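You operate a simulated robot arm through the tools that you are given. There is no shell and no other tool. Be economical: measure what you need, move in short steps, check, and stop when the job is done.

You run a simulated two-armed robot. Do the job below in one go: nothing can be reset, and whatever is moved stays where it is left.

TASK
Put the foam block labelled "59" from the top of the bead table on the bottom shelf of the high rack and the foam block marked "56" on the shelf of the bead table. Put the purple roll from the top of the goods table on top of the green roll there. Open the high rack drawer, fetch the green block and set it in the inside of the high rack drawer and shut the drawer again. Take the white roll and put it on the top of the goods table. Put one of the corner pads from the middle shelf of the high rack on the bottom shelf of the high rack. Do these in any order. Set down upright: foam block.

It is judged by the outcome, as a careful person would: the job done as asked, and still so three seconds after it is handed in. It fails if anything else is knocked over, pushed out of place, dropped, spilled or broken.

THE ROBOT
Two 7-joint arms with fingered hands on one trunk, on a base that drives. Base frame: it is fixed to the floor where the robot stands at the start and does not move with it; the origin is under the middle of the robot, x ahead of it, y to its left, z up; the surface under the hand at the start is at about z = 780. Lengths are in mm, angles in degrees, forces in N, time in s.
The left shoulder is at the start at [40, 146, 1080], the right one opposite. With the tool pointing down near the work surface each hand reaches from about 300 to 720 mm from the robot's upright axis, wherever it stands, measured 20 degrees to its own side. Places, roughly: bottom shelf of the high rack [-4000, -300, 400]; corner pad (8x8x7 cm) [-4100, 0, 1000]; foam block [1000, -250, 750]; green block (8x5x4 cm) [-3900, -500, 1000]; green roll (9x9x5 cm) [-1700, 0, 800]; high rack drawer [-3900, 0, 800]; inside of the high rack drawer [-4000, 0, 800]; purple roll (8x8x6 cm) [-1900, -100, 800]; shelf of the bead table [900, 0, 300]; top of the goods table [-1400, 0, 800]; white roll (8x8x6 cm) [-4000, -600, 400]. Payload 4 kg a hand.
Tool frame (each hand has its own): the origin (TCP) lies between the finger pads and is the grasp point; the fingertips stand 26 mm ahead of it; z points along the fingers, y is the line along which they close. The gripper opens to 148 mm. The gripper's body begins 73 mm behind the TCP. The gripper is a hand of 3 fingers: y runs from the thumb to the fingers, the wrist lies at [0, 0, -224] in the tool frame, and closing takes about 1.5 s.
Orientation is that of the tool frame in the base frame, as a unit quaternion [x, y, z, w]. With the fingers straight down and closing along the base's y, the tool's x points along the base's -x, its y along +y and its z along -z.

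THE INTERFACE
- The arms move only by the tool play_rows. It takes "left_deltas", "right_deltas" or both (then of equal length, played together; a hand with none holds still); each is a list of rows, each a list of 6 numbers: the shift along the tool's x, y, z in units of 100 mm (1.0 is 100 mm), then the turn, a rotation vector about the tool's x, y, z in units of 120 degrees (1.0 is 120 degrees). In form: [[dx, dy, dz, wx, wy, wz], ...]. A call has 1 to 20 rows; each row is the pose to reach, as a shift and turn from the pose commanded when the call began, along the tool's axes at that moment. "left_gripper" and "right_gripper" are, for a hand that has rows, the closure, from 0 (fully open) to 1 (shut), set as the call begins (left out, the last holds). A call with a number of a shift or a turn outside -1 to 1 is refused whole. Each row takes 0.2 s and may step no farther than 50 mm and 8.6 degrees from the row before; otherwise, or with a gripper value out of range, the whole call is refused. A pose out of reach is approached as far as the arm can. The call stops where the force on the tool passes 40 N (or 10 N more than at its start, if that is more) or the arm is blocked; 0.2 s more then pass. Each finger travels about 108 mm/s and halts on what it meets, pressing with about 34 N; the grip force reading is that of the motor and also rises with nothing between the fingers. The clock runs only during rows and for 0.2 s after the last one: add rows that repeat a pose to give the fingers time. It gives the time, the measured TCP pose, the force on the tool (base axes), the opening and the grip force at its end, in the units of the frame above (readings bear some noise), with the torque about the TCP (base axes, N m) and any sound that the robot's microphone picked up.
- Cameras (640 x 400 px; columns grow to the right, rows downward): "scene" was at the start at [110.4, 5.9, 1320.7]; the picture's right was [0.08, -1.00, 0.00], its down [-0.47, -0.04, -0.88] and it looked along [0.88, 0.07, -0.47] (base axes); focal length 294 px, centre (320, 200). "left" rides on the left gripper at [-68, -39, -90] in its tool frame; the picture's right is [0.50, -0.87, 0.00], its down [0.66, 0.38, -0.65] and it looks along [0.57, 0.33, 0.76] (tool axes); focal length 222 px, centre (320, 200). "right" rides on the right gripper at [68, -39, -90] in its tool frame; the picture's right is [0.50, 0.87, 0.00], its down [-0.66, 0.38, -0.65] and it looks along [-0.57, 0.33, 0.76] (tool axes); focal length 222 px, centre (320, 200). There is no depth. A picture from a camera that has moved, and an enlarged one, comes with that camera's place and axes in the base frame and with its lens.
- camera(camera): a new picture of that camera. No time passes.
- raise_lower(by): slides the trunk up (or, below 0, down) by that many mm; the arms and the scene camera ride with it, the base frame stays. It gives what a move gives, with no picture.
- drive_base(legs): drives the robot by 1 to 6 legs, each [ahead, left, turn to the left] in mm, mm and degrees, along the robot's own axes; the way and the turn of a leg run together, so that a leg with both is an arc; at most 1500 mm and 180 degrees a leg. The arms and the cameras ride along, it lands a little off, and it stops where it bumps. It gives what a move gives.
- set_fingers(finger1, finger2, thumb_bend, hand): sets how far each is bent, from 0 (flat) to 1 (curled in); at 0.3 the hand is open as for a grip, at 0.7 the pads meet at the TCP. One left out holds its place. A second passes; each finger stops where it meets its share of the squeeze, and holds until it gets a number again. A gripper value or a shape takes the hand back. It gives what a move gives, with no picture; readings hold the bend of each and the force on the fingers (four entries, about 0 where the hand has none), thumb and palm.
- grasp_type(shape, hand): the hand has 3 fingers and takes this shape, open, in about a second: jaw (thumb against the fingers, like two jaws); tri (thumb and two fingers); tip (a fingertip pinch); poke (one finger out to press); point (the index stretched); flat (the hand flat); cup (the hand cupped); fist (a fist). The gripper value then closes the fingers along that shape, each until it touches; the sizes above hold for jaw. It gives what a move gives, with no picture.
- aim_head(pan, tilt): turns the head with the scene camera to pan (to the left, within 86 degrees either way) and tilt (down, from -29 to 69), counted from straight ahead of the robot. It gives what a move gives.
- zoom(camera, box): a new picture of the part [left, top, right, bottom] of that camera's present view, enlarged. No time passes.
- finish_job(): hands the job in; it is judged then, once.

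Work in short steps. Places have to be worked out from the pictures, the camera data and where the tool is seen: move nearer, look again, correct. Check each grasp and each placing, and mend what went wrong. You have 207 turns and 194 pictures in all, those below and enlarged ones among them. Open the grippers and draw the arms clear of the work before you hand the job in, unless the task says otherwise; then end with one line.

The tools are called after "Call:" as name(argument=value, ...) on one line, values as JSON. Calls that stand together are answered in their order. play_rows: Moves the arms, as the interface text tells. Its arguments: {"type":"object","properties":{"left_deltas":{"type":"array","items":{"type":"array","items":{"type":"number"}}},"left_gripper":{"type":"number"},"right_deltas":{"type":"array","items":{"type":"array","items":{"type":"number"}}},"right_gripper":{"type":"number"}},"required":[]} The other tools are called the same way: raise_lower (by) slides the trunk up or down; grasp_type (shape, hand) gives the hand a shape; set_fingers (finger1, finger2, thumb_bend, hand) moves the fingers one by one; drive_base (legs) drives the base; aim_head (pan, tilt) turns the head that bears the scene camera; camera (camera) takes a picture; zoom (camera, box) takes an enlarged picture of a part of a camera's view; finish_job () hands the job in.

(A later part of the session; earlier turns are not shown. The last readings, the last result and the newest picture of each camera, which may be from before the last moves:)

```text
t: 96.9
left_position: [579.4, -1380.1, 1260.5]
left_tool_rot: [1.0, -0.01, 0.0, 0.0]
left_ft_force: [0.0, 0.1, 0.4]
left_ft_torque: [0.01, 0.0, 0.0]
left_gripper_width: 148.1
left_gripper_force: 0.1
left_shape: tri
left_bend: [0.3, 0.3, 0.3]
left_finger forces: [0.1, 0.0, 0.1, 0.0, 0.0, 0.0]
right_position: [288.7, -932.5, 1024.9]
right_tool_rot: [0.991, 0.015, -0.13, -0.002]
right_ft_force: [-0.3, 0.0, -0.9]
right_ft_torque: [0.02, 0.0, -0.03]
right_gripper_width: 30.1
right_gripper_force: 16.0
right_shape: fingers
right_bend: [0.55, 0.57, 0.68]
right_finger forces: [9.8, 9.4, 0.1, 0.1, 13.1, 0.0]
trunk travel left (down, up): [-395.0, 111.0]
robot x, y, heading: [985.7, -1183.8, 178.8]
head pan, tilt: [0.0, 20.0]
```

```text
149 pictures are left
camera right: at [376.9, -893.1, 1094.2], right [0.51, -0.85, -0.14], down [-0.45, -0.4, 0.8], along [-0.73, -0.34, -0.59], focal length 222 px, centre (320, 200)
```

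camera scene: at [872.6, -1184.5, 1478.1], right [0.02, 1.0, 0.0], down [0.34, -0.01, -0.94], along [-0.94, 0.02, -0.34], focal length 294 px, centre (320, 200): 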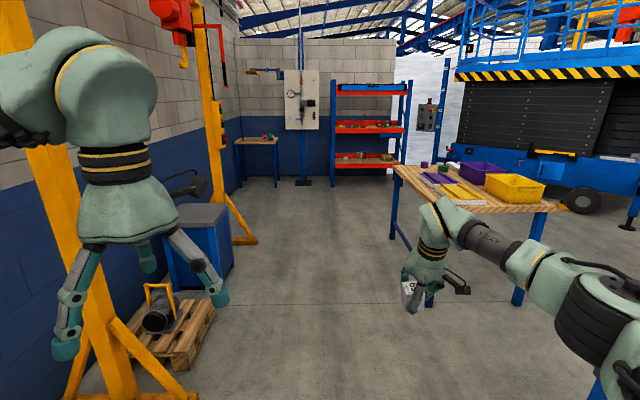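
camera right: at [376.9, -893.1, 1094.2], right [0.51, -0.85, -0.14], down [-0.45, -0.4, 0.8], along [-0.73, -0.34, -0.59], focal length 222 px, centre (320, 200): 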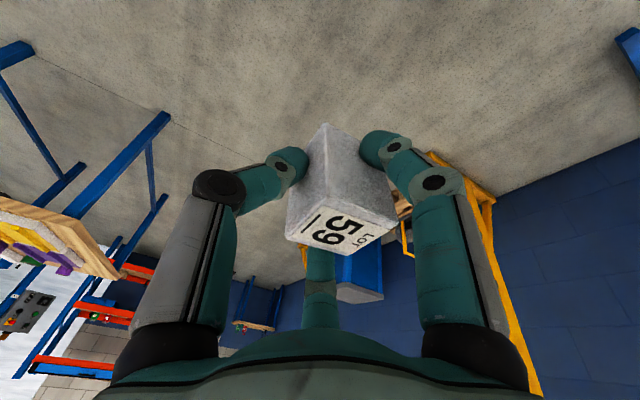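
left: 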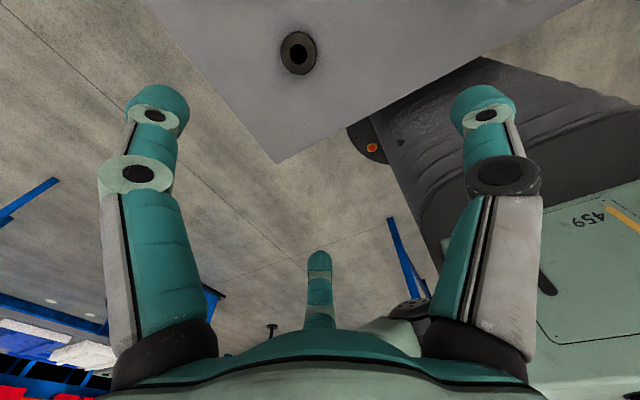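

The lane at y≈-1190 is clear and the high rack stands at x≈-3850. I re-squeeze the grip and drive along to about x=-2700.

Call:
set_fingers(hand="right", finger1=0.8, finger2=0.8, thumb_bend=0.8)

Call:
drive_base(legs=[[1250, 0, 1.2], [1250, 0, 0], [1185, 0, 0]])

Call:
aim_head(pan=-20, tilt=20)

Call:
camera(camera="scene")

Call:
camera(camera="right")

```text
t: 97.9
left_position: [580.0, -1380.6, 1259.7]
left_tool_rot: [1.0, -0.01, 0.001, 0.0]
left_ft_force: [0.8, -0.3, 0.5]
left_ft_torque: [0.0, -0.01, 0.0]
left_gripper_width: 148.1
left_gripper_force: 0.1
left_shape: tri
left_bend: [0.3, 0.3, 0.3]
left_finger forces: [0.0, 0.0, 0.0, 0.1, 0.0, 0.0]
right_position: [288.8, -932.8, 1024.1]
right_tool_rot: [0.991, 0.017, -0.13, -0.002]
right_ft_force: [0.9, 0.7, -0.7]
right_ft_torque: [0.0, -0.03, -0.05]
right_gripper_width: 20.9
right_gripper_force: 15.0
right_shape: fingers
right_bend: [0.56, 0.58, 0.76]
right_finger forces: [10.0, 9.8, 0.1, 0.1, 10.0, 0.0]
trunk travel left (down, up): [-395.0, 111.0]
robot x, y, heading: [986.8, -1184.1, 178.7]
head pan, tilt: [0.0, 20.0]
```

```text
t: 115.6
left_position: [-3069.2, -1493.1, 1259.3]
left_tool_rot: [1.0, 0.016, 0.0, 0.0]
left_ft_force: [-0.3, 0.0, 0.4]
left_ft_torque: [0.0, 0.02, -0.01]
left_gripper_width: 148.1
left_gripper_force: 0.0
left_shape: tri
left_bend: [0.3, 0.3, 0.3]
left_finger forces: [0.0, 0.0, 0.0, 0.0, 0.1, 0.0]
right_position: [-3380.5, -1060.3, 1025.3]
right_tool_rot: [0.991, 0.041, -0.131, 0.001]
right_ft_force: [-0.2, 0.4, -0.5]
right_ft_torque: [0.01, 0.02, 0.01]
right_gripper_width: 20.8
right_gripper_force: 14.8
right_shape: fingers
right_bend: [0.56, 0.58, 0.76]
right_finger forces: [9.8, 9.7, 0.0, 0.0, 9.9, 0.0]
trunk travel left (down, up): [-395.0, 111.0]
robot x, y, heading: [-2672.4, -1277.4, -178.1]
head pan, tilt: [0.0, 20.0]
```

```text
t: 116.5
left_position: [-3069.7, -1494.0, 1259.7]
left_tool_rot: [1.0, 0.016, 0.0, 0.0]
left_ft_force: [0.0, 0.3, -0.5]
left_ft_torque: [0.0, 0.03, 0.0]
left_gripper_width: 148.0
left_gripper_force: 0.0
left_shape: tri
left_bend: [0.3, 0.3, 0.3]
left_finger forces: [0.0, 0.0, 0.0, 0.1, 0.1, 0.1]
right_position: [-3381.5, -1060.3, 1025.4]
right_tool_rot: [0.991, 0.042, -0.131, 0.001]
right_ft_force: [-0.3, -0.1, -1.1]
right_ft_torque: [0.02, 0.03, 0.02]
right_gripper_width: 21.0
right_gripper_force: 14.9
right_shape: fingers
right_bend: [0.56, 0.58, 0.76]
right_finger forces: [9.9, 9.8, 0.0, 0.1, 9.9, 0.1]
trunk travel left (down, up): [-395.0, 111.0]
robot x, y, heading: [-2671.8, -1276.2, -178.0]
head pan, tilt: [-20.0, 20.0]
```

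```text
148 pictures are left
camera scene: at [-2782.0, -1249.6, 1478.2], right [0.31, 0.95, 0.0], down [0.33, -0.11, -0.94], along [-0.89, 0.29, -0.34], focal length 294 px, centre (320, 200)
```

scene: 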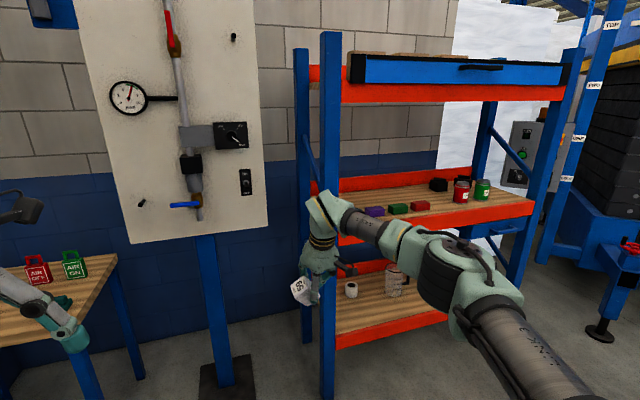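

```text
147 pictures are left
camera right: at [-3296.7, -1016.2, 1094.1], right [0.55, -0.82, -0.14], down [-0.43, -0.42, 0.8], along [-0.71, -0.38, -0.59], focal length 222 px, centre (320, 200)
```

right: 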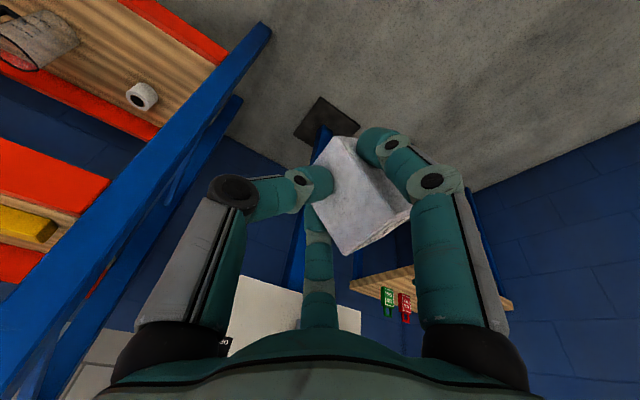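

The re-squeeze tilted the block in the grip, though the forces hold steady at 10 N. I look closely to measure how it sits.

Call:
zoom(camera="right", box=[260, 90, 460, 290])

Call:
zoom(camera="scene", box=[270, 220, 390, 320])

```text
2.00 times, centred on (360, 190) of right
camera zoom: at [-3296.7, -1016.2, 1094.1], right [0.55, -0.82, -0.14], down [-0.43, -0.42, 0.8], along [-0.71, -0.38, -0.59], focal length 444 px, centre (240, 220)
```

zoom: 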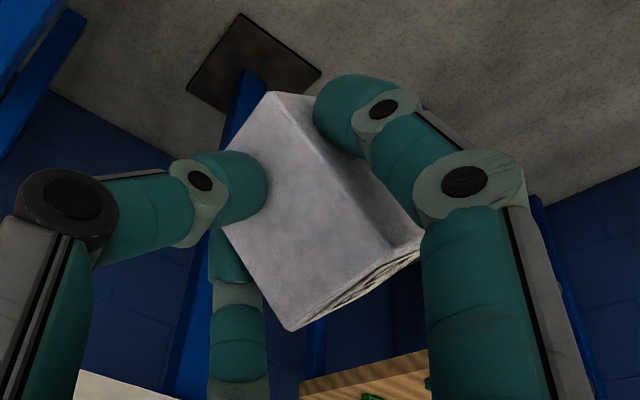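

```text
4.00 times, centred on (330, 270) of scene
camera zoom: at [-2782.0, -1249.6, 1478.2], right [0.31, 0.95, 0.0], down [0.33, -0.11, -0.94], along [-0.89, 0.29, -0.34], focal length 1174 px, centre (280, -80)
```

zoom: 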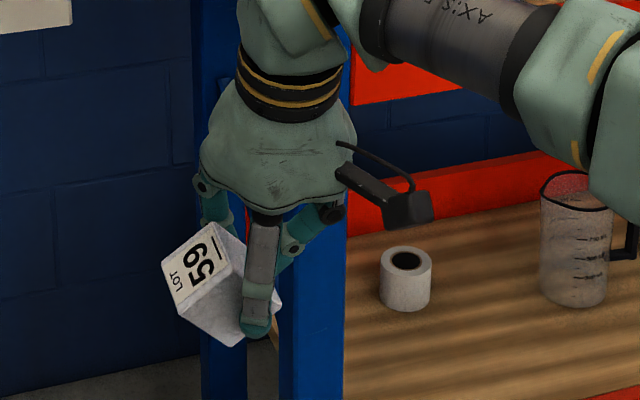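

The block leans about 40° toward the robot's left, about the finger1–finger2 axis. I roll the hand 40° the other way so the block stands upright, and check it.

Call:
play_rows(right_deltas=[[0, 0, 0, -0.06, 0, 0], [0, 0, 0, -0.12, 0, 0], [0, 0, 0, -0.18, 0, 0], [0, 0, 0, -0.24, 0, 0], [0, 0, 0, -0.3, 0, 0], [0, 0, 0, -0.333, 0, 0], [0, 0, 0, -0.333, 0, 0]])

Call:
zoom(camera="scene", box=[260, 200, 410, 320])

Call:
camera(camera="right")

```text
t: 118.0
left_position: [-3067.8, -1492.3, 1259.4]
left_tool_rot: [1.0, 0.017, 0.0, 0.0]
left_ft_force: [0.5, 0.4, 0.3]
left_ft_torque: [0.02, 0.0, 0.01]
left_gripper_width: 147.9
left_gripper_force: 0.1
left_shape: tri
left_bend: [0.3, 0.3, 0.3]
left_finger forces: [0.1, 0.0, 0.1, 0.1, 0.0, 0.1]
right_position: [-3379.5, -1060.6, 1025.8]
right_tool_rot: [0.931, 0.084, -0.109, 0.339]
right_ft_force: [0.1, -0.1, -0.4]
right_ft_torque: [0.06, -0.03, 0.02]
right_gripper_width: 20.6
right_gripper_force: 14.5
right_shape: fingers
right_bend: [0.56, 0.58, 0.76]
right_finger forces: [10.0, 9.8, 0.0, 0.0, 10.1, 0.1]
trunk travel left (down, up): [-395.0, 111.0]
robot x, y, heading: [-2668.1, -1277.3, -178.4]
head pan, tilt: [-20.0, 20.0]
```

```text
3.33 times, centred on (335, 260) of scene
camera zoom: at [-2781.5, -1249.0, 1478.2], right [0.31, 0.95, 0.0], down [0.33, -0.11, -0.94], along [-0.89, 0.29, -0.34], focal length 978 px, centre (270, 0)
```

zoom: 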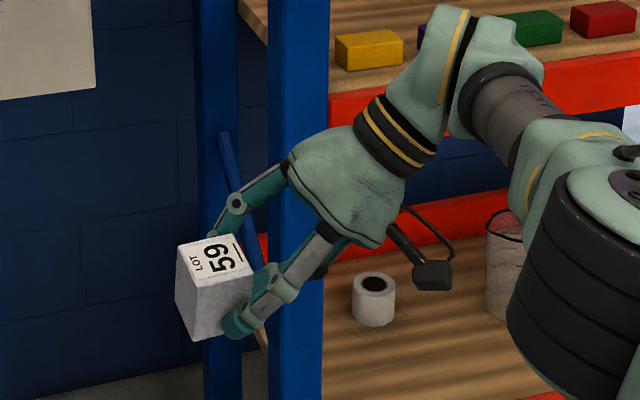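

```text
143 pictures are left
camera right: at [-3310.6, -968.2, 1050.7], right [0.68, -0.61, 0.4], down [-0.45, 0.08, 0.89], along [-0.58, -0.79, -0.22], focal length 222 px, centre (320, 200)
```

right: 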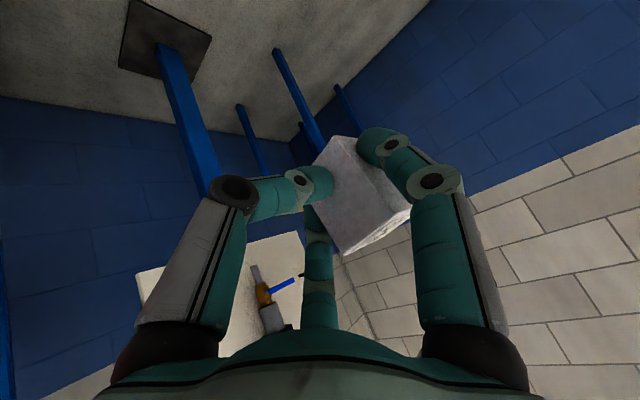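

The block now looks close to upright. I zoom in to measure the residual tilt.

Call:
zoom(camera="scene", box=[305, 260, 355, 310])

Call:
aim_head(pan=-55, tilt=25)

Call:
camera(camera="scene")

```text
8.00 times, centred on (330, 285) of scene
camera zoom: at [-2781.5, -1249.0, 1478.2], right [0.31, 0.95, 0.0], down [0.33, -0.11, -0.94], along [-0.89, 0.29, -0.34], focal length 2348 px, centre (240, -480)
```

zoom: 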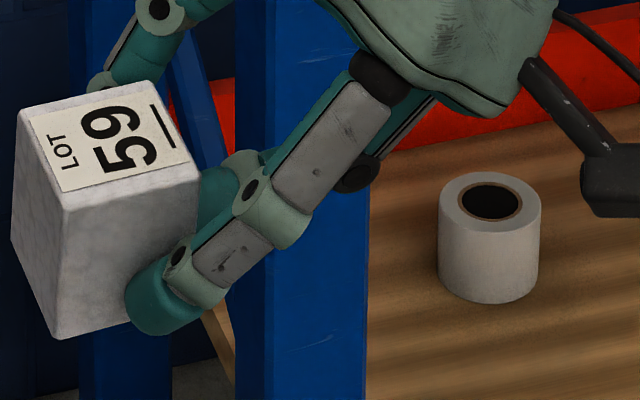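

```text
t: 119.1
left_position: [-3068.5, -1492.7, 1258.8]
left_tool_rot: [1.0, 0.016, -0.001, -0.001]
left_ft_force: [-0.1, 0.2, 0.5]
left_ft_torque: [0.0, -0.03, -0.01]
left_gripper_width: 147.9
left_gripper_force: 0.1
left_shape: tri
left_bend: [0.3, 0.3, 0.3]
left_finger forces: [0.0, 0.0, 0.0, 0.1, 0.1, 0.0]
right_position: [-3379.8, -1060.1, 1025.8]
right_tool_rot: [0.931, 0.083, -0.108, 0.338]
right_ft_force: [-0.2, -0.1, -0.2]
right_ft_torque: [0.01, 0.03, 0.02]
right_gripper_width: 20.4
right_gripper_force: 14.8
right_shape: fingers
right_bend: [0.56, 0.58, 0.76]
right_finger forces: [9.9, 9.8, 0.0, 0.0, 10.0, 0.0]
trunk travel left (down, up): [-395.0, 111.0]
robot x, y, heading: [-2672.3, -1276.5, -178.0]
head pan, tilt: [-55.0, 25.0]
```

```text
141 pictures are left
camera scene: at [-2748.6, -1205.0, 1470.2], right [0.8, 0.6, 0.0], down [0.25, -0.34, -0.91], along [-0.54, 0.73, -0.42], focal length 294 px, centre (320, 200)
```

scene: 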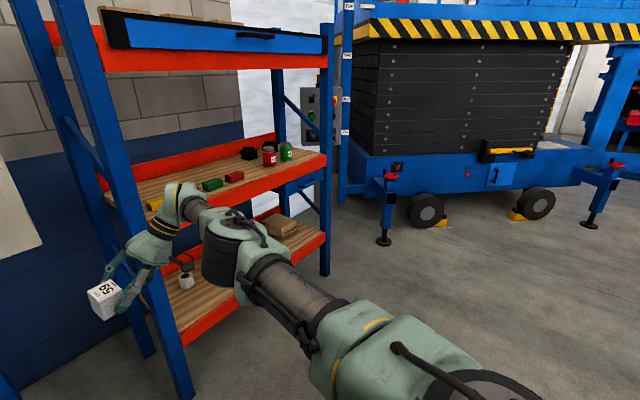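

The block over-tips about 5° and leans about 6° back. I correct that and drive to stand in front of the bottom shelf spot at about (-3855,-585), between the white roll and the mug.

Call:
play_rows(right_deltas=[[0, 0, 0, 0.018, 0.0235, 0.013], [0, 0, 0, 0.036, 0.047, 0.026], [0, 0, 0, 0.036, 0.047, 0.026]])

Call:
drive_base(legs=[[150, -475, -2]])

Call:
raise_lower(by=-390)

Call:
aim_head(pan=0, tilt=15)

Call:
camera(camera="scene")

```text
t: 119.9
left_position: [-3069.0, -1492.5, 1258.3]
left_tool_rot: [1.0, 0.017, 0.0, 0.001]
left_ft_force: [-0.4, 0.8, -0.8]
left_ft_torque: [0.0, -0.04, 0.02]
left_gripper_width: 147.7
left_gripper_force: 0.0
left_shape: tri
left_bend: [0.3, 0.3, 0.3]
left_finger forces: [0.0, 0.1, 0.0, 0.0, 0.1, 0.0]
right_position: [-3367.7, -1066.0, 1032.2]
right_tool_rot: [0.949, 0.07, -0.057, 0.302]
right_ft_force: [0.4, 0.4, -1.0]
right_ft_torque: [0.04, 0.01, -0.01]
right_gripper_width: 20.9
right_gripper_force: 14.4
right_shape: fingers
right_bend: [0.56, 0.58, 0.76]
right_finger forces: [9.9, 9.8, 0.1, 0.0, 9.9, 0.0]
right hand out of reach, approached as far as the arm can: row 1, 2, 3
trunk travel left (down, up): [-395.0, 111.0]
robot x, y, heading: [-2671.6, -1276.4, -178.5]
head pan, tilt: [-55.0, 25.0]
```

```text
t: 122.8
left_position: [-3231.5, -1013.0, 1258.9]
left_tool_rot: [1.0, 0.0, 0.0, -0.001]
left_ft_force: [0.4, -0.5, 0.4]
left_ft_torque: [-0.02, 0.02, 0.0]
left_gripper_width: 147.9
left_gripper_force: 0.1
left_shape: tri
left_bend: [0.3, 0.3, 0.3]
left_finger forces: [0.0, 0.0, 0.0, 0.1, 0.0, 0.0]
right_position: [-3516.6, -575.8, 1032.5]
right_tool_rot: [0.95, 0.056, -0.062, 0.301]
right_ft_force: [0.9, 0.3, -0.7]
right_ft_torque: [0.03, 0.0, -0.03]
right_gripper_width: 20.7
right_gripper_force: 15.0
right_shape: fingers
right_bend: [0.56, 0.58, 0.76]
right_finger forces: [9.9, 9.8, 0.0, 0.1, 9.9, 0.1]
trunk travel left (down, up): [-395.0, 111.0]
robot x, y, heading: [-2828.9, -806.5, 180.0]
head pan, tilt: [-55.0, 25.0]
```

```text
t: 126.5
left_position: [-3231.3, -1010.7, 870.5]
left_tool_rot: [1.0, 0.0, -0.001, 0.0]
left_ft_force: [-0.5, -0.3, -0.3]
left_ft_torque: [0.0, -0.02, 0.02]
left_gripper_width: 147.7
left_gripper_force: 0.1
left_shape: tri
left_bend: [0.3, 0.3, 0.3]
left_finger forces: [0.0, 0.0, 0.0, 0.0, 0.1, 0.0]
right_position: [-3517.1, -576.7, 642.4]
right_tool_rot: [0.95, 0.056, -0.062, 0.302]
right_ft_force: [0.4, 0.1, 0.0]
right_ft_torque: [-0.01, 0.0, -0.01]
right_gripper_width: 20.8
right_gripper_force: 14.8
right_shape: fingers
right_bend: [0.56, 0.58, 0.76]
right_finger forces: [9.9, 9.8, 0.0, 0.1, 9.9, 0.0]
trunk travel left (down, up): [-5.0, 501.0]
robot x, y, heading: [-2828.5, -806.9, 179.6]
head pan, tilt: [-55.0, 25.0]
```

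```text
t: 127.8
left_position: [-3233.6, -1010.8, 869.6]
left_tool_rot: [1.0, -0.001, 0.0, 0.0]
left_ft_force: [-0.3, -0.3, 0.4]
left_ft_torque: [-0.03, 0.01, 0.01]
left_gripper_width: 147.8
left_gripper_force: 0.1
left_shape: tri
left_bend: [0.3, 0.3, 0.3]
left_finger forces: [0.1, 0.0, 0.1, 0.0, 0.1, 0.0]
right_position: [-3516.6, -576.3, 643.1]
right_tool_rot: [0.95, 0.056, -0.062, 0.301]
right_ft_force: [-0.7, 0.0, -0.8]
right_ft_torque: [0.04, 0.01, -0.04]
right_gripper_width: 20.8
right_gripper_force: 14.7
right_shape: fingers
right_bend: [0.56, 0.58, 0.76]
right_finger forces: [9.8, 9.7, 0.0, 0.0, 9.9, 0.0]
trunk travel left (down, up): [-5.0, 501.0]
robot x, y, heading: [-2829.8, -808.4, 180.1]
head pan, tilt: [0.0, 15.0]
```

```text
140 pictures are left
camera scene: at [-2943.7, -808.5, 1097.4], right [0.0, 1.0, 0.0], down [0.26, 0.0, -0.97], along [-0.97, 0.0, -0.26], focal length 294 px, centre (320, 200)
```

scene: 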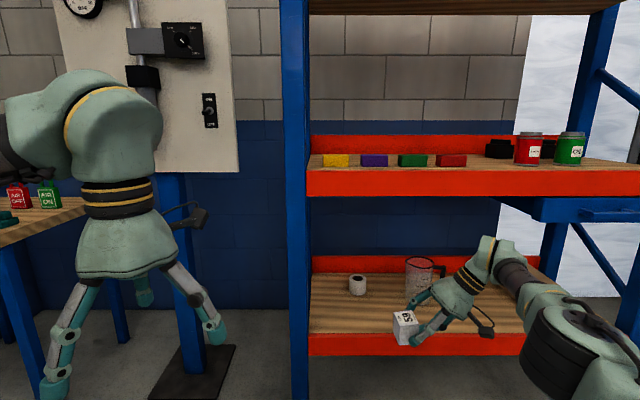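

I can see the real drawer under the middle shelf at the right, and the bottom shelf top at z≈402. I zoom on the held block to check its uprightness.

Call:
zoom(camera="scene", box=[380, 295, 440, 355])

Call:
camera(camera="right")

```text
6.67 times, centred on (410, 325) of scene
camera zoom: at [-2943.7, -808.5, 1097.4], right [0.0, 1.0, 0.0], down [0.26, 0.0, -0.97], along [-0.97, 0.0, -0.26], focal length 1957 px, centre (-280, -633)
```

zoom: 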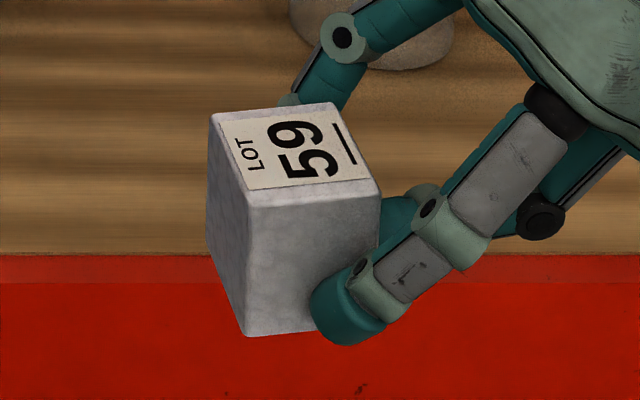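

```text
138 pictures are left
camera right: at [-3448.2, -487.5, 683.2], right [0.62, -0.67, 0.41], down [-0.54, 0.03, 0.84], along [-0.57, -0.74, -0.34], focal length 222 px, centre (320, 200)
```

right: 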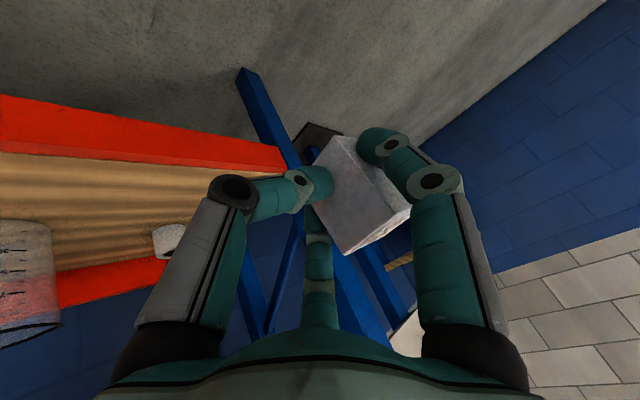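

The block is within about 4° of upright, with its bottom about 30 mm below the TCP. I lower the arm 154 mm in front of the rack.

Call:
play_rows(right_deltas=[[0.039, -0.145, 0.208, 0, 0, 0], [0.078, -0.29, 0.416, 0, 0, 0], [0.117, -0.435, 0.624, 0, 0, 0], [0.117, -0.435, 0.624, 0, 0, 0]])

Call:
play_rows(right_deltas=[[0.039, -0.145, 0.208, 0, 0, 0], [0.078, -0.29, 0.416, 0, 0, 0], [0.117, -0.435, 0.624, 0, 0, 0], [0.117, -0.435, 0.624, 0, 0, 0]])

Call:
drive_base(legs=[[335, 0, 0]])

Call:
aim_head(pan=-10, tilt=30)

Call:
camera(camera="scene")

```text
t: 128.8
left_position: [-3232.3, -1010.7, 870.5]
left_tool_rot: [1.0, 0.001, -0.001, 0.0]
left_ft_force: [0.4, 0.7, -0.2]
left_ft_torque: [-0.02, 0.02, 0.01]
left_gripper_width: 147.8
left_gripper_force: 0.0
left_shape: tri
left_bend: [0.3, 0.3, 0.3]
left_finger forces: [0.0, 0.0, 0.0, 0.0, 0.0, 0.0]
right_position: [-3512.8, -578.6, 570.8]
right_tool_rot: [0.95, 0.056, -0.062, 0.302]
right_ft_force: [0.4, -0.3, -1.4]
right_ft_torque: [0.03, 0.03, 0.03]
right_gripper_width: 20.7
right_gripper_force: 14.6
right_shape: fingers
right_bend: [0.56, 0.58, 0.76]
right_finger forces: [9.9, 9.7, 0.1, 0.0, 9.7, 0.0]
right hand out of reach, approached as far as the arm can: row 2, 3, 4
trunk travel left (down, up): [-5.0, 501.0]
robot x, y, heading: [-2829.9, -805.8, 180.1]
head pan, tilt: [0.0, 15.0]
```

```text
t: 129.8
left_position: [-3233.0, -1010.3, 870.7]
left_tool_rot: [1.0, 0.0, 0.001, 0.0]
left_ft_force: [-0.2, -0.1, -0.9]
left_ft_torque: [0.03, 0.0, 0.05]
left_gripper_width: 148.0
left_gripper_force: 0.0
left_shape: tri
left_bend: [0.3, 0.3, 0.3]
left_finger forces: [0.1, 0.0, 0.0, 0.1, 0.1, 0.0]
right_position: [-3500.5, -583.4, 501.9]
right_tool_rot: [0.95, 0.055, -0.062, 0.301]
right_ft_force: [-0.5, 0.3, -0.3]
right_ft_torque: [0.02, 0.0, 0.0]
right_gripper_width: 20.5
right_gripper_force: 15.0
right_shape: fingers
right_bend: [0.56, 0.59, 0.77]
right_finger forces: [10.0, 9.9, 0.0, 0.0, 9.6, 0.0]
right hand out of reach, approached as far as the arm can: row 1, 2, 3, 4
trunk travel left (down, up): [-5.0, 501.0]
robot x, y, heading: [-2828.5, -804.5, 180.1]
head pan, tilt: [0.0, 15.0]
```

```text
t: 132.0
left_position: [-3569.5, -1008.6, 870.1]
left_tool_rot: [1.0, -0.001, 0.0, 0.0]
left_ft_force: [-0.1, 0.1, -0.6]
left_ft_torque: [-0.01, -0.03, -0.02]
left_gripper_width: 147.7
left_gripper_force: 0.0
left_shape: tri
left_bend: [0.3, 0.3, 0.3]
left_finger forces: [0.0, 0.1, 0.0, 0.1, 0.1, 0.0]
right_position: [-3835.4, -581.3, 501.1]
right_tool_rot: [0.95, 0.055, -0.062, 0.301]
right_ft_force: [-0.3, 0.6, -0.9]
right_ft_torque: [0.02, 0.0, 0.01]
right_gripper_width: 20.4
right_gripper_force: 14.8
right_shape: fingers
right_bend: [0.56, 0.59, 0.77]
right_finger forces: [10.0, 9.9, 0.0, 0.0, 9.6, 0.1]
trunk travel left (down, up): [-5.0, 501.0]
robot x, y, heading: [-3165.0, -809.9, 180.0]
head pan, tilt: [0.0, 15.0]
```

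```text
t: 132.7
left_position: [-3569.0, -1008.1, 870.9]
left_tool_rot: [1.0, -0.001, -0.001, 0.0]
left_ft_force: [0.7, -0.1, 0.1]
left_ft_torque: [-0.04, 0.01, 0.01]
left_gripper_width: 148.0
left_gripper_force: 0.1
left_shape: tri
left_bend: [0.3, 0.3, 0.3]
left_finger forces: [0.0, 0.0, 0.0, 0.1, 0.1, 0.1]
right_position: [-3835.7, -580.4, 501.1]
right_tool_rot: [0.95, 0.055, -0.061, 0.301]
right_ft_force: [0.0, 0.3, -0.9]
right_ft_torque: [0.0, 0.0, -0.01]
right_gripper_width: 20.3
right_gripper_force: 14.9
right_shape: fingers
right_bend: [0.56, 0.59, 0.77]
right_finger forces: [9.9, 9.9, 0.0, 0.1, 9.7, 0.0]
trunk travel left (down, up): [-5.0, 501.0]
robot x, y, heading: [-3164.0, -807.0, 179.5]
head pan, tilt: [-10.0, 30.0]
```

```text
137 pictures are left
camera scene: at [-3274.7, -792.0, 1073.3], right [0.18, 0.98, 0.0], down [0.49, -0.09, -0.87], along [-0.85, 0.15, -0.5], focal length 294 px, centre (320, 200)
```

scene: 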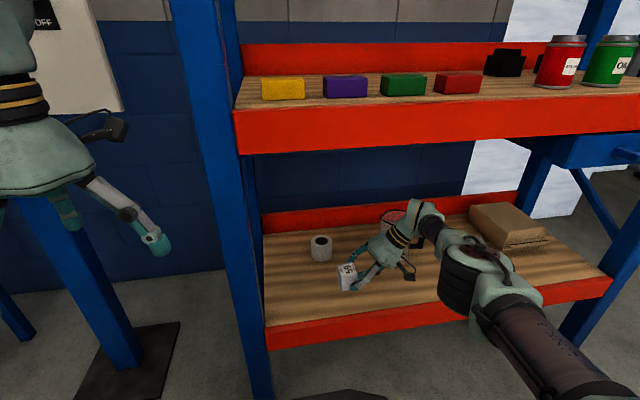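

Reach is limiting at this height, so I draw the arm in 70 mm, then drive 95 mm closer.

Call:
play_rows(right_deltas=[[0.345, 0.05, -0.03, 0, 0, 0], [0.69, 0.099, -0.06, 0, 0, 0], [0.69, 0.099, -0.06, 0, 0, 0]])

Call:
drive_base(legs=[[95, 0, 0]])

Call:
play_rows(right_deltas=[[0.038, -0.14, 0.2, 0, 0, 0], [0.068, -0.254, 0.365, 0, 0, 0], [0.08, -0.3, 0.43, 0, 0, 0], [0.088, -0.33, 0.47, 0, 0, 0]])

Call:
zoom(camera="scene", box=[280, 190, 460, 330])

```text
t: 133.5
left_position: [-3568.6, -1007.5, 870.6]
left_tool_rot: [1.0, -0.001, 0.0, 0.001]
left_ft_force: [-0.8, 0.8, -0.4]
left_ft_torque: [0.04, -0.01, 0.02]
left_gripper_width: 147.8
left_gripper_force: 0.0
left_shape: tri
left_bend: [0.3, 0.3, 0.3]
left_finger forces: [0.0, 0.0, 0.1, 0.0, 0.1, 0.0]
right_position: [-3766.5, -580.8, 501.4]
right_tool_rot: [0.95, 0.053, -0.063, 0.302]
right_ft_force: [0.6, 0.2, -0.5]
right_ft_torque: [0.03, 0.02, 0.0]
right_gripper_width: 20.4
right_gripper_force: 14.6
right_shape: fingers
right_bend: [0.56, 0.59, 0.77]
right_finger forces: [9.7, 9.8, 0.0, 0.0, 9.7, 0.1]
trunk travel left (down, up): [-5.0, 501.0]
robot x, y, heading: [-3166.1, -807.4, 179.8]
head pan, tilt: [-10.0, 30.0]
```

```text
t: 134.7
left_position: [-3664.2, -1007.7, 870.0]
left_tool_rot: [1.0, -0.002, 0.001, -0.001]
left_ft_force: [-0.6, 0.0, 0.6]
left_ft_torque: [-0.01, -0.04, -0.02]
left_gripper_width: 148.1
left_gripper_force: 0.1
left_shape: tri
left_bend: [0.3, 0.3, 0.3]
left_finger forces: [0.1, 0.1, 0.1, 0.0, 0.1, 0.1]
right_position: [-3861.2, -581.3, 501.8]
right_tool_rot: [0.95, 0.054, -0.061, 0.302]
right_ft_force: [-0.1, 0.2, -0.6]
right_ft_torque: [0.07, -0.01, 0.01]
right_gripper_width: 20.3
right_gripper_force: 14.7
right_shape: fingers
right_bend: [0.56, 0.59, 0.77]
right_finger forces: [9.8, 9.9, 0.1, 0.1, 9.7, 0.0]
trunk travel left (down, up): [-5.0, 501.0]
robot x, y, heading: [-3263.7, -808.1, 179.6]
head pan, tilt: [-10.0, 30.0]
```

```text
t: 135.7
left_position: [-3663.4, -1008.8, 871.0]
left_tool_rot: [1.0, -0.002, 0.0, -0.001]
left_ft_force: [-0.2, 0.6, 0.1]
left_ft_torque: [-0.01, 0.01, -0.01]
left_gripper_width: 147.8
left_gripper_force: 0.1
left_shape: tri
left_bend: [0.3, 0.3, 0.3]
left_finger forces: [0.1, 0.0, 0.0, 0.1, 0.1, 0.1]
right_position: [-3860.5, -579.8, 442.5]
right_tool_rot: [0.95, 0.054, -0.063, 0.302]
right_ft_force: [0.4, -0.6, -0.3]
right_ft_torque: [0.04, 0.02, -0.01]
right_gripper_width: 20.2
right_gripper_force: 14.3
right_shape: fingers
right_bend: [0.56, 0.59, 0.77]
right_finger forces: [9.7, 9.8, 0.0, 0.0, 9.5, 0.1]
trunk travel left (down, up): [-5.0, 501.0]
robot x, y, heading: [-3256.5, -803.7, 179.8]
head pan, tilt: [-10.0, 30.0]
```

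```text
2.86 times, centred on (370, 260) of scene
camera zoom: at [-3369.3, -791.4, 1073.2], right [0.18, 0.98, 0.0], down [0.49, -0.09, -0.87], along [-0.85, 0.15, -0.5], focal length 838 px, centre (177, 29)
```

zoom: 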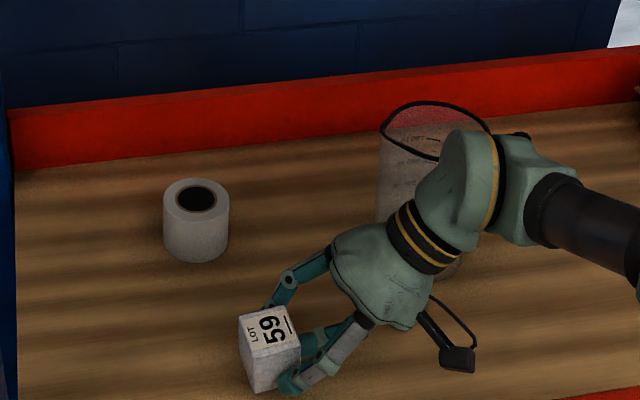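

The block's bottom is about 10 mm above the shelf. I lower in small steps until contact.

Call:
play_rows(right_deltas=[[0.008, -0.028, 0.04, 0, 0, 0], [0.012, -0.045, 0.065, 0, 0, 0], [0.0165, -0.062, 0.089, 0, 0, 0]])

Call:
zoom(camera="scene", box=[340, 280, 400, 330])

```text
t: 136.5
left_position: [-3663.5, -1008.0, 870.4]
left_tool_rot: [1.0, -0.003, 0.0, 0.0]
left_ft_force: [0.3, 0.4, 0.6]
left_ft_torque: [0.02, 0.01, -0.02]
left_gripper_width: 147.9
left_gripper_force: 0.1
left_shape: tri
left_bend: [0.3, 0.3, 0.3]
left_finger forces: [0.0, 0.0, 0.1, 0.1, 0.0, 0.0]
right_position: [-3860.0, -582.7, 433.6]
right_tool_rot: [0.95, 0.054, -0.064, 0.302]
right_ft_force: [0.0, 0.9, 0.6]
right_ft_torque: [-0.08, -0.04, 0.02]
right_gripper_width: 20.1
right_gripper_force: 14.0
right_shape: fingers
right_bend: [0.56, 0.59, 0.77]
right_finger forces: [10.1, 10.3, 0.1, 0.0, 7.9, 0.1]
trunk travel left (down, up): [-5.0, 501.0]
robot x, y, heading: [-3258.2, -806.4, 179.5]
head pan, tilt: [-10.0, 30.0]
```

```text
8.00 times, centred on (370, 305) of scene
camera zoom: at [-3369.1, -791.4, 1073.2], right [0.18, 0.98, 0.0], down [0.49, -0.09, -0.87], along [-0.85, 0.15, -0.5], focal length 2348 px, centre (-80, -640)
```

zoom: 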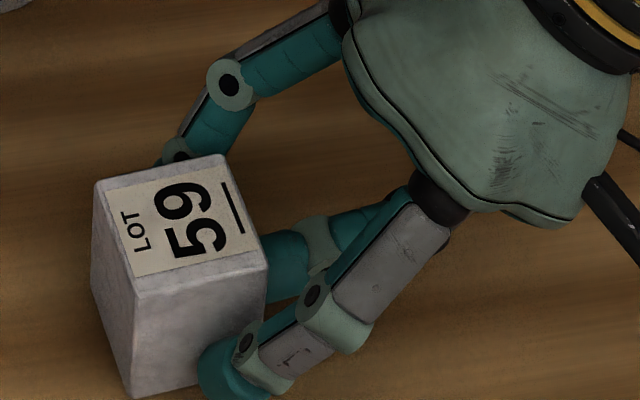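

It is just touching. I press 4 mm more, release the thumb first, then the two fingers.

Call:
play_rows(right_deltas=[[0.006, -0.022, 0.032, 0, 0, 0], [0.006, -0.022, 0.032, 0, 0, 0]])

Call:
set_fingers(hand="right", thumb_bend=0.55)

Call:
zoom(camera="scene", box=[340, 280, 400, 330])

```text
t: 137.1
left_position: [-3663.7, -1008.0, 869.9]
left_tool_rot: [1.0, -0.001, 0.0, 0.0]
left_ft_force: [0.6, 0.6, 0.9]
left_ft_torque: [0.0, -0.02, 0.01]
left_gripper_width: 147.7
left_gripper_force: 0.1
left_shape: tri
left_bend: [0.3, 0.3, 0.3]
left_finger forces: [0.0, 0.0, 0.0, 0.0, 0.0, 0.0]
right_position: [-3861.5, -579.7, 430.2]
right_tool_rot: [0.95, 0.054, -0.063, 0.302]
right_ft_force: [-0.6, 3.3, 9.0]
right_ft_torque: [-0.23, -0.23, 0.11]
right_gripper_width: 20.1
right_gripper_force: 16.4
right_shape: fingers
right_bend: [0.56, 0.59, 0.77]
right_finger forces: [13.1, 11.3, 0.0, 0.0, 8.5, 0.0]
trunk travel left (down, up): [-5.0, 501.0]
robot x, y, heading: [-3263.1, -807.0, 179.6]
head pan, tilt: [-10.0, 30.0]
```

```text
t: 138.1
left_position: [-3662.8, -1008.5, 870.1]
left_tool_rot: [1.0, -0.001, -0.001, -0.001]
left_ft_force: [-0.1, 0.5, 0.2]
left_ft_torque: [0.02, 0.0, -0.01]
left_gripper_width: 148.1
left_gripper_force: 0.0
left_shape: tri
left_bend: [0.3, 0.3, 0.3]
left_finger forces: [0.0, 0.0, 0.1, 0.1, 0.0, 0.0]
right_position: [-3861.1, -582.1, 430.4]
right_tool_rot: [0.95, 0.054, -0.064, 0.302]
right_ft_force: [1.1, -7.6, 20.5]
right_ft_torque: [-0.46, -0.1, 0.02]
right_gripper_width: 24.4
right_gripper_force: 19.7
right_shape: fingers
right_bend: [0.57, 0.6, 0.65]
right_finger forces: [12.4, 12.0, 0.0, 0.1, 14.4, 0.1]
trunk travel left (down, up): [-5.0, 501.0]
robot x, y, heading: [-3260.2, -806.6, 180.0]
head pan, tilt: [-10.0, 30.0]
```

```text
8.00 times, centred on (370, 305) of scene
camera zoom: at [-3367.2, -792.7, 1073.5], right [0.18, 0.98, 0.0], down [0.49, -0.09, -0.87], along [-0.85, 0.15, -0.5], focal length 2348 px, centre (-80, -640)
```

zoom: 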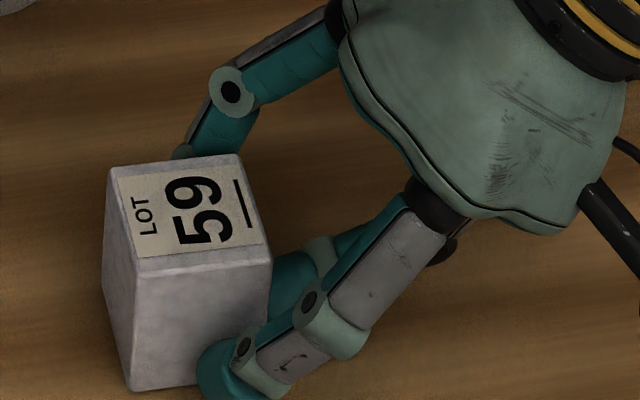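

The opening thumb now touches the shelf, but the block stands free of it. I open the two fingers slightly.

Call:
set_fingers(hand="right", finger1=0.49, finger2=0.49)

Call:
zoom(camera="scene", box=[340, 280, 400, 330])

Call:
camera(camera="right")

```text
t: 139.1
left_position: [-3663.2, -1009.3, 870.9]
left_tool_rot: [1.0, -0.002, -0.001, -0.002]
left_ft_force: [0.5, 0.5, 0.3]
left_ft_torque: [0.03, 0.01, -0.01]
left_gripper_width: 148.0
left_gripper_force: 0.1
left_shape: tri
left_bend: [0.3, 0.3, 0.3]
left_finger forces: [0.1, 0.0, 0.0, 0.0, 0.1, 0.0]
right_position: [-3862.0, -580.7, 431.3]
right_tool_rot: [0.95, 0.055, -0.064, 0.301]
right_ft_force: [-5.3, -3.8, 16.2]
right_ft_torque: [-0.18, 0.2, -0.04]
right_gripper_width: 38.7
right_gripper_force: 7.9
right_shape: fingers
right_bend: [0.49, 0.49, 0.65]
right_finger forces: [0.0, 0.0, 0.1, 0.0, 16.1, 0.1]
trunk travel left (down, up): [-5.0, 501.0]
robot x, y, heading: [-3260.5, -808.2, 179.6]
head pan, tilt: [-10.0, 30.0]
```

```text
8.00 times, centred on (370, 305) of scene
camera zoom: at [-3367.9, -792.1, 1073.4], right [0.18, 0.98, 0.0], down [0.49, -0.09, -0.87], along [-0.85, 0.15, -0.5], focal length 2348 px, centre (-80, -640)
```

zoom: 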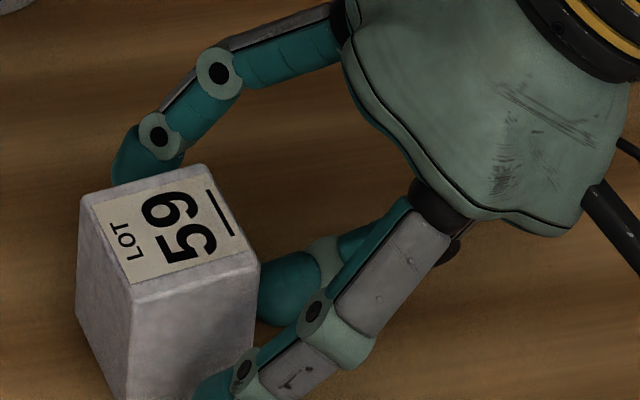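

```text
132 pictures are left
camera right: at [-3791.7, -493.3, 470.0], right [0.62, -0.67, 0.41], down [-0.53, 0.03, 0.84], along [-0.58, -0.74, -0.34], focal length 222 px, centre (320, 200)
```

right: 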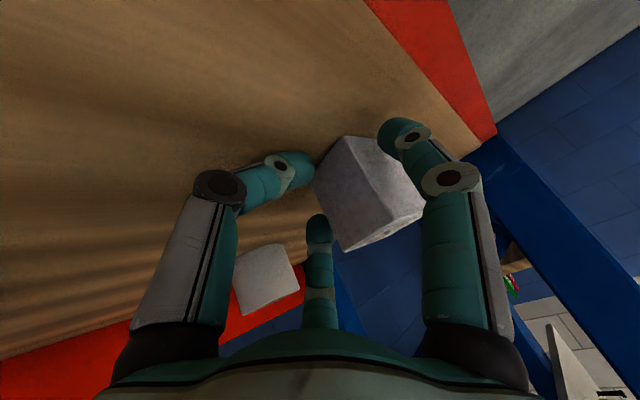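

The block stands free on the shelf. I withdraw the hand along its own axis (up and to the right).

Call:
play_rows(right_deltas=[[0, 0, -0.2, 0, 0, 0], [0, 0, -0.4, 0, 0, 0], [0, 0, -0.65, 0, 0, 0], [0, 0, -0.9, 0, 0, 0]])

Call:
camera(camera="scene")

Call:
zoom(camera="scene", box=[320, 250, 420, 330])

```text
t: 140.1
left_position: [-3664.2, -1008.0, 871.3]
left_tool_rot: [1.0, -0.002, 0.0, -0.001]
left_ft_force: [-0.8, -1.3, 0.6]
left_ft_torque: [-0.02, -0.02, -0.01]
left_gripper_width: 147.8
left_gripper_force: 0.1
left_shape: tri
left_bend: [0.3, 0.3, 0.3]
left_finger forces: [0.0, 0.0, 0.0, 0.0, 0.1, 0.0]
right_position: [-3852.3, -526.8, 501.4]
right_tool_rot: [0.95, 0.055, -0.063, 0.301]
right_ft_force: [0.1, 0.3, -0.1]
right_ft_torque: [-0.02, 0.0, 0.03]
right_gripper_width: 55.1
right_gripper_force: 0.0
right_shape: fingers
right_bend: [0.49, 0.49, 0.55]
right_finger forces: [0.0, 0.1, 0.0, 0.1, 0.0, 0.0]
trunk travel left (down, up): [-5.0, 501.0]
robot x, y, heading: [-3259.5, -807.3, 179.9]
head pan, tilt: [-10.0, 30.0]
```

```text
131 pictures are left
camera scene: at [-3368.9, -791.4, 1073.2], right [0.18, 0.98, 0.0], down [0.49, -0.09, -0.87], along [-0.85, 0.15, -0.5], focal length 294 px, centre (320, 200)
```

scene: 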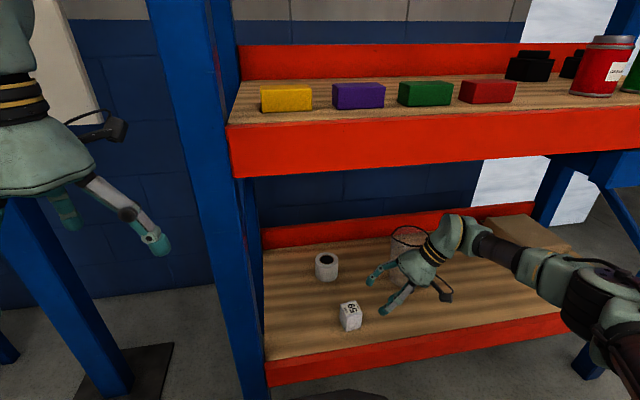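

```text
5.00 times, centred on (370, 290) of scene
camera zoom: at [-3368.9, -791.4, 1073.2], right [0.18, 0.98, 0.0], down [0.49, -0.09, -0.87], along [-0.85, 0.15, -0.5], focal length 1468 px, centre (70, -250)
```

zoom: 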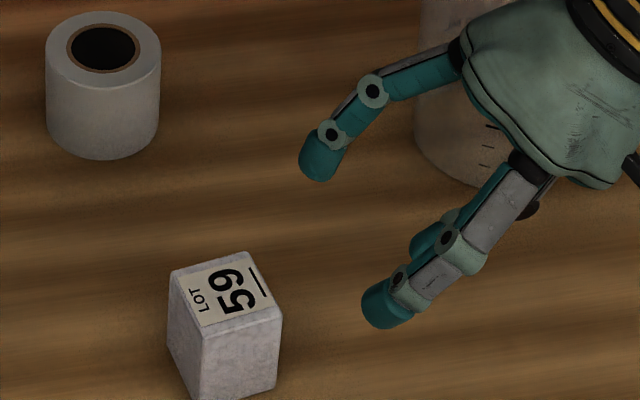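

59 stands upright on the bottom shelf. I back out and move to where I can see the drawer and the middle shelf.

Call:
drive_base(legs=[[-450, 0, 0], [0, -600, 0]])

Call:
raise_lower(by=250)

Call:
aim_head(pan=-5, tilt=25)

Call:
camera(camera="scene")

```text
t: 145.8
left_position: [-3202.6, -417.5, 870.6]
left_tool_rot: [1.0, 0.0, 0.0, 0.0]
left_ft_force: [0.4, -0.6, 0.2]
left_ft_torque: [-0.02, 0.02, 0.01]
left_gripper_width: 147.9
left_gripper_force: 0.0
left_shape: tri
left_bend: [0.3, 0.3, 0.3]
left_finger forces: [0.0, 0.0, 0.0, 0.1, 0.0, 0.1]
right_position: [-3394.3, 61.8, 500.8]
right_tool_rot: [0.95, 0.056, -0.062, 0.302]
right_ft_force: [0.1, -0.3, -0.1]
right_ft_torque: [-0.01, 0.0, 0.03]
right_gripper_width: 55.3
right_gripper_force: 0.1
right_shape: fingers
right_bend: [0.49, 0.49, 0.55]
right_finger forces: [0.0, 0.1, 0.0, 0.1, 0.0, 0.0]
trunk travel left (down, up): [-5.0, 501.0]
robot x, y, heading: [-2799.0, -212.0, 179.9]
head pan, tilt: [-10.0, 30.0]
```

```text
t: 148.4
left_position: [-3202.8, -417.1, 1119.0]
left_tool_rot: [1.0, 0.001, 0.0, 0.0]
left_ft_force: [-0.2, 0.0, 0.3]
left_ft_torque: [0.01, 0.05, -0.01]
left_gripper_width: 148.2
left_gripper_force: 0.1
left_shape: tri
left_bend: [0.3, 0.3, 0.3]
left_finger forces: [0.0, 0.0, 0.1, 0.0, 0.0, 0.1]
right_position: [-3394.4, 62.5, 751.3]
right_tool_rot: [0.95, 0.056, -0.062, 0.302]
right_ft_force: [0.3, -0.3, 0.1]
right_ft_torque: [0.05, -0.01, 0.01]
right_gripper_width: 55.2
right_gripper_force: 0.0
right_shape: fingers
right_bend: [0.49, 0.49, 0.55]
right_finger forces: [0.0, 0.1, 0.0, 0.0, 0.0, 0.0]
trunk travel left (down, up): [-255.0, 251.0]
robot x, y, heading: [-2799.3, -214.5, 179.9]
head pan, tilt: [-10.0, 30.0]
```

```text
t: 149.0
left_position: [-3202.4, -418.7, 1120.4]
left_tool_rot: [1.0, 0.001, 0.0, 0.0]
left_ft_force: [0.1, -0.6, 0.0]
left_ft_torque: [0.02, 0.01, 0.0]
left_gripper_width: 147.9
left_gripper_force: 0.0
left_shape: tri
left_bend: [0.3, 0.3, 0.3]
left_finger forces: [0.0, 0.0, 0.1, 0.0, 0.1, 0.1]
right_position: [-3393.9, 62.8, 751.5]
right_tool_rot: [0.95, 0.056, -0.062, 0.301]
right_ft_force: [-0.1, 0.3, 0.3]
right_ft_torque: [-0.01, -0.05, -0.01]
right_gripper_width: 55.2
right_gripper_force: 0.0
right_shape: fingers
right_bend: [0.49, 0.49, 0.55]
right_finger forces: [0.0, 0.0, 0.0, 0.0, 0.0, 0.0]
trunk travel left (down, up): [-255.0, 251.0]
robot x, y, heading: [-2799.9, -213.5, 180.0]
head pan, tilt: [-5.0, 25.0]
```

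```text
129 pictures are left
camera scene: at [-2911.8, -207.4, 1330.7], right [0.09, 1.0, 0.0], down [0.42, -0.04, -0.91], along [-0.9, 0.08, -0.42], focal length 294 px, centre (320, 200)
```

scene: 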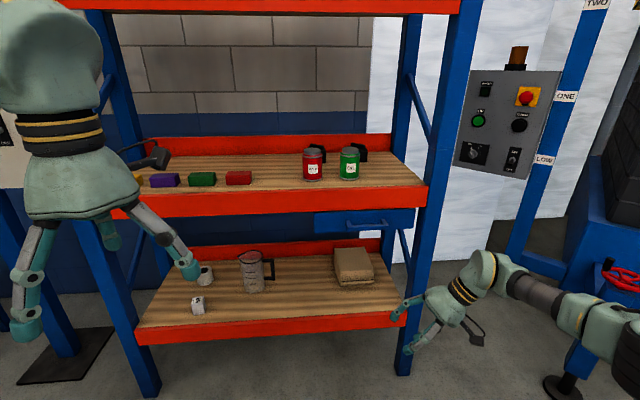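

I zoom on the drawer and on the middle shelf to get the positions of the cans, pads and handle.

Call:
zoom(camera="scene", box=[290, 125, 430, 245])

Call:
zoom(camera="scene", box=[140, 150, 280, 260])

```text
3.33 times, centred on (360, 185) of scene
camera zoom: at [-2911.8, -207.4, 1330.7], right [0.09, 1.0, 0.0], down [0.42, -0.04, -0.91], along [-0.9, 0.08, -0.42], focal length 978 px, centre (187, 250)
```

zoom: 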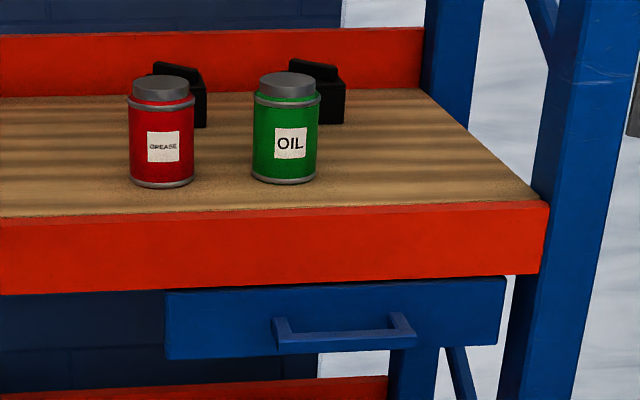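

```text
3.64 times, centred on (210, 205) of scene
camera zoom: at [-2911.8, -207.4, 1330.7], right [0.09, 1.0, 0.0], down [0.42, -0.04, -0.91], along [-0.9, 0.08, -0.42], focal length 1067 px, centre (720, 182)
```

zoom: 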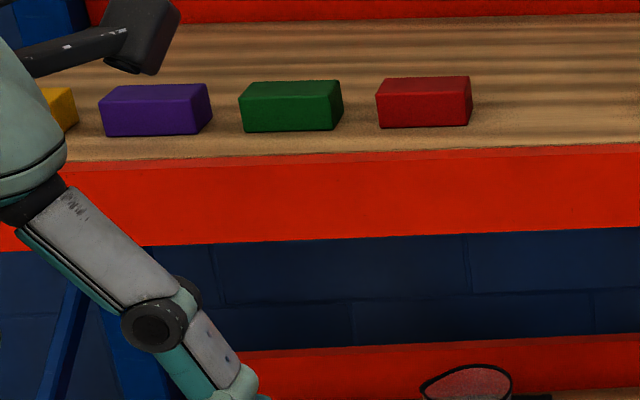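

Drawer front: y≈-150…210, z≈800–880, handle bar at about (-3755,29,830). I turn the right hand horizontal with its thumb below, so that it can pinch the bar.

Call:
play_rows(right_deltas=[[0, 0, 0, -0.0224, -0.0523, 0.0322], [0, 0, 0, -0.0448, -0.1046, 0.0644], [0, 0, 0, -0.0672, -0.1569, 0.0967], [0, 0, 0, -0.0895, -0.2092, 0.1289], [0, 0, 0, -0.1119, -0.2615, 0.1612], [0, 0, 0, -0.1343, -0.3138, 0.1934], [0, 0, 0, -0.1567, -0.3662, 0.2256], [0, 0, 0, -0.1791, -0.4185, 0.2578], [0, 0, 0, -0.2015, -0.4708, 0.2901], [0, 0, 0, -0.2238, -0.5231, 0.3223], [0, 0, 0, -0.2462, -0.5754, 0.3545], [0, 0, 0, -0.2686, -0.6277, 0.3868], [0, 0, 0, -0.291, -0.68, 0.419], [0, 0, 0, -0.291, -0.68, 0.419]])

Call:
camera(camera="scene")

```text
t: 152.0
left_position: [-3202.3, -416.5, 1119.9]
left_tool_rot: [1.0, 0.001, 0.0, 0.0]
left_ft_force: [-0.1, 1.1, -0.3]
left_ft_torque: [-0.01, 0.02, 0.02]
left_gripper_width: 147.8
left_gripper_force: 0.1
left_shape: tri
left_bend: [0.3, 0.3, 0.3]
left_finger forces: [0.0, 0.0, 0.1, 0.1, 0.1, 0.0]
right_position: [-3393.6, 63.0, 750.4]
right_tool_rot: [-0.499, 0.501, 0.5, -0.5]
right_ft_force: [-1.0, -0.4, -0.3]
right_ft_torque: [0.02, 0.01, -0.02]
right_gripper_width: 55.5
right_gripper_force: 0.0
right_shape: fingers
right_bend: [0.49, 0.49, 0.55]
right_finger forces: [0.0, 0.1, 0.0, 0.1, 0.1, 0.1]
trunk travel left (down, up): [-255.0, 251.0]
robot x, y, heading: [-2794.8, -213.9, 180.0]
head pan, tilt: [-5.0, 25.0]
```

```text
126 pictures are left
camera scene: at [-2911.8, -207.0, 1330.8], right [0.09, 1.0, 0.0], down [0.42, -0.04, -0.91], along [-0.9, 0.08, -0.42], focal length 294 px, centre (320, 200)
```

scene: 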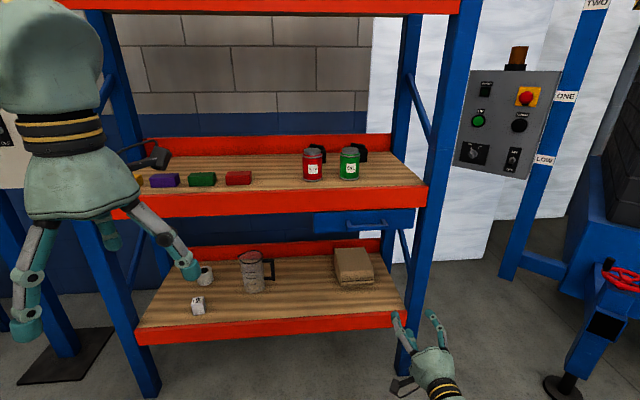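

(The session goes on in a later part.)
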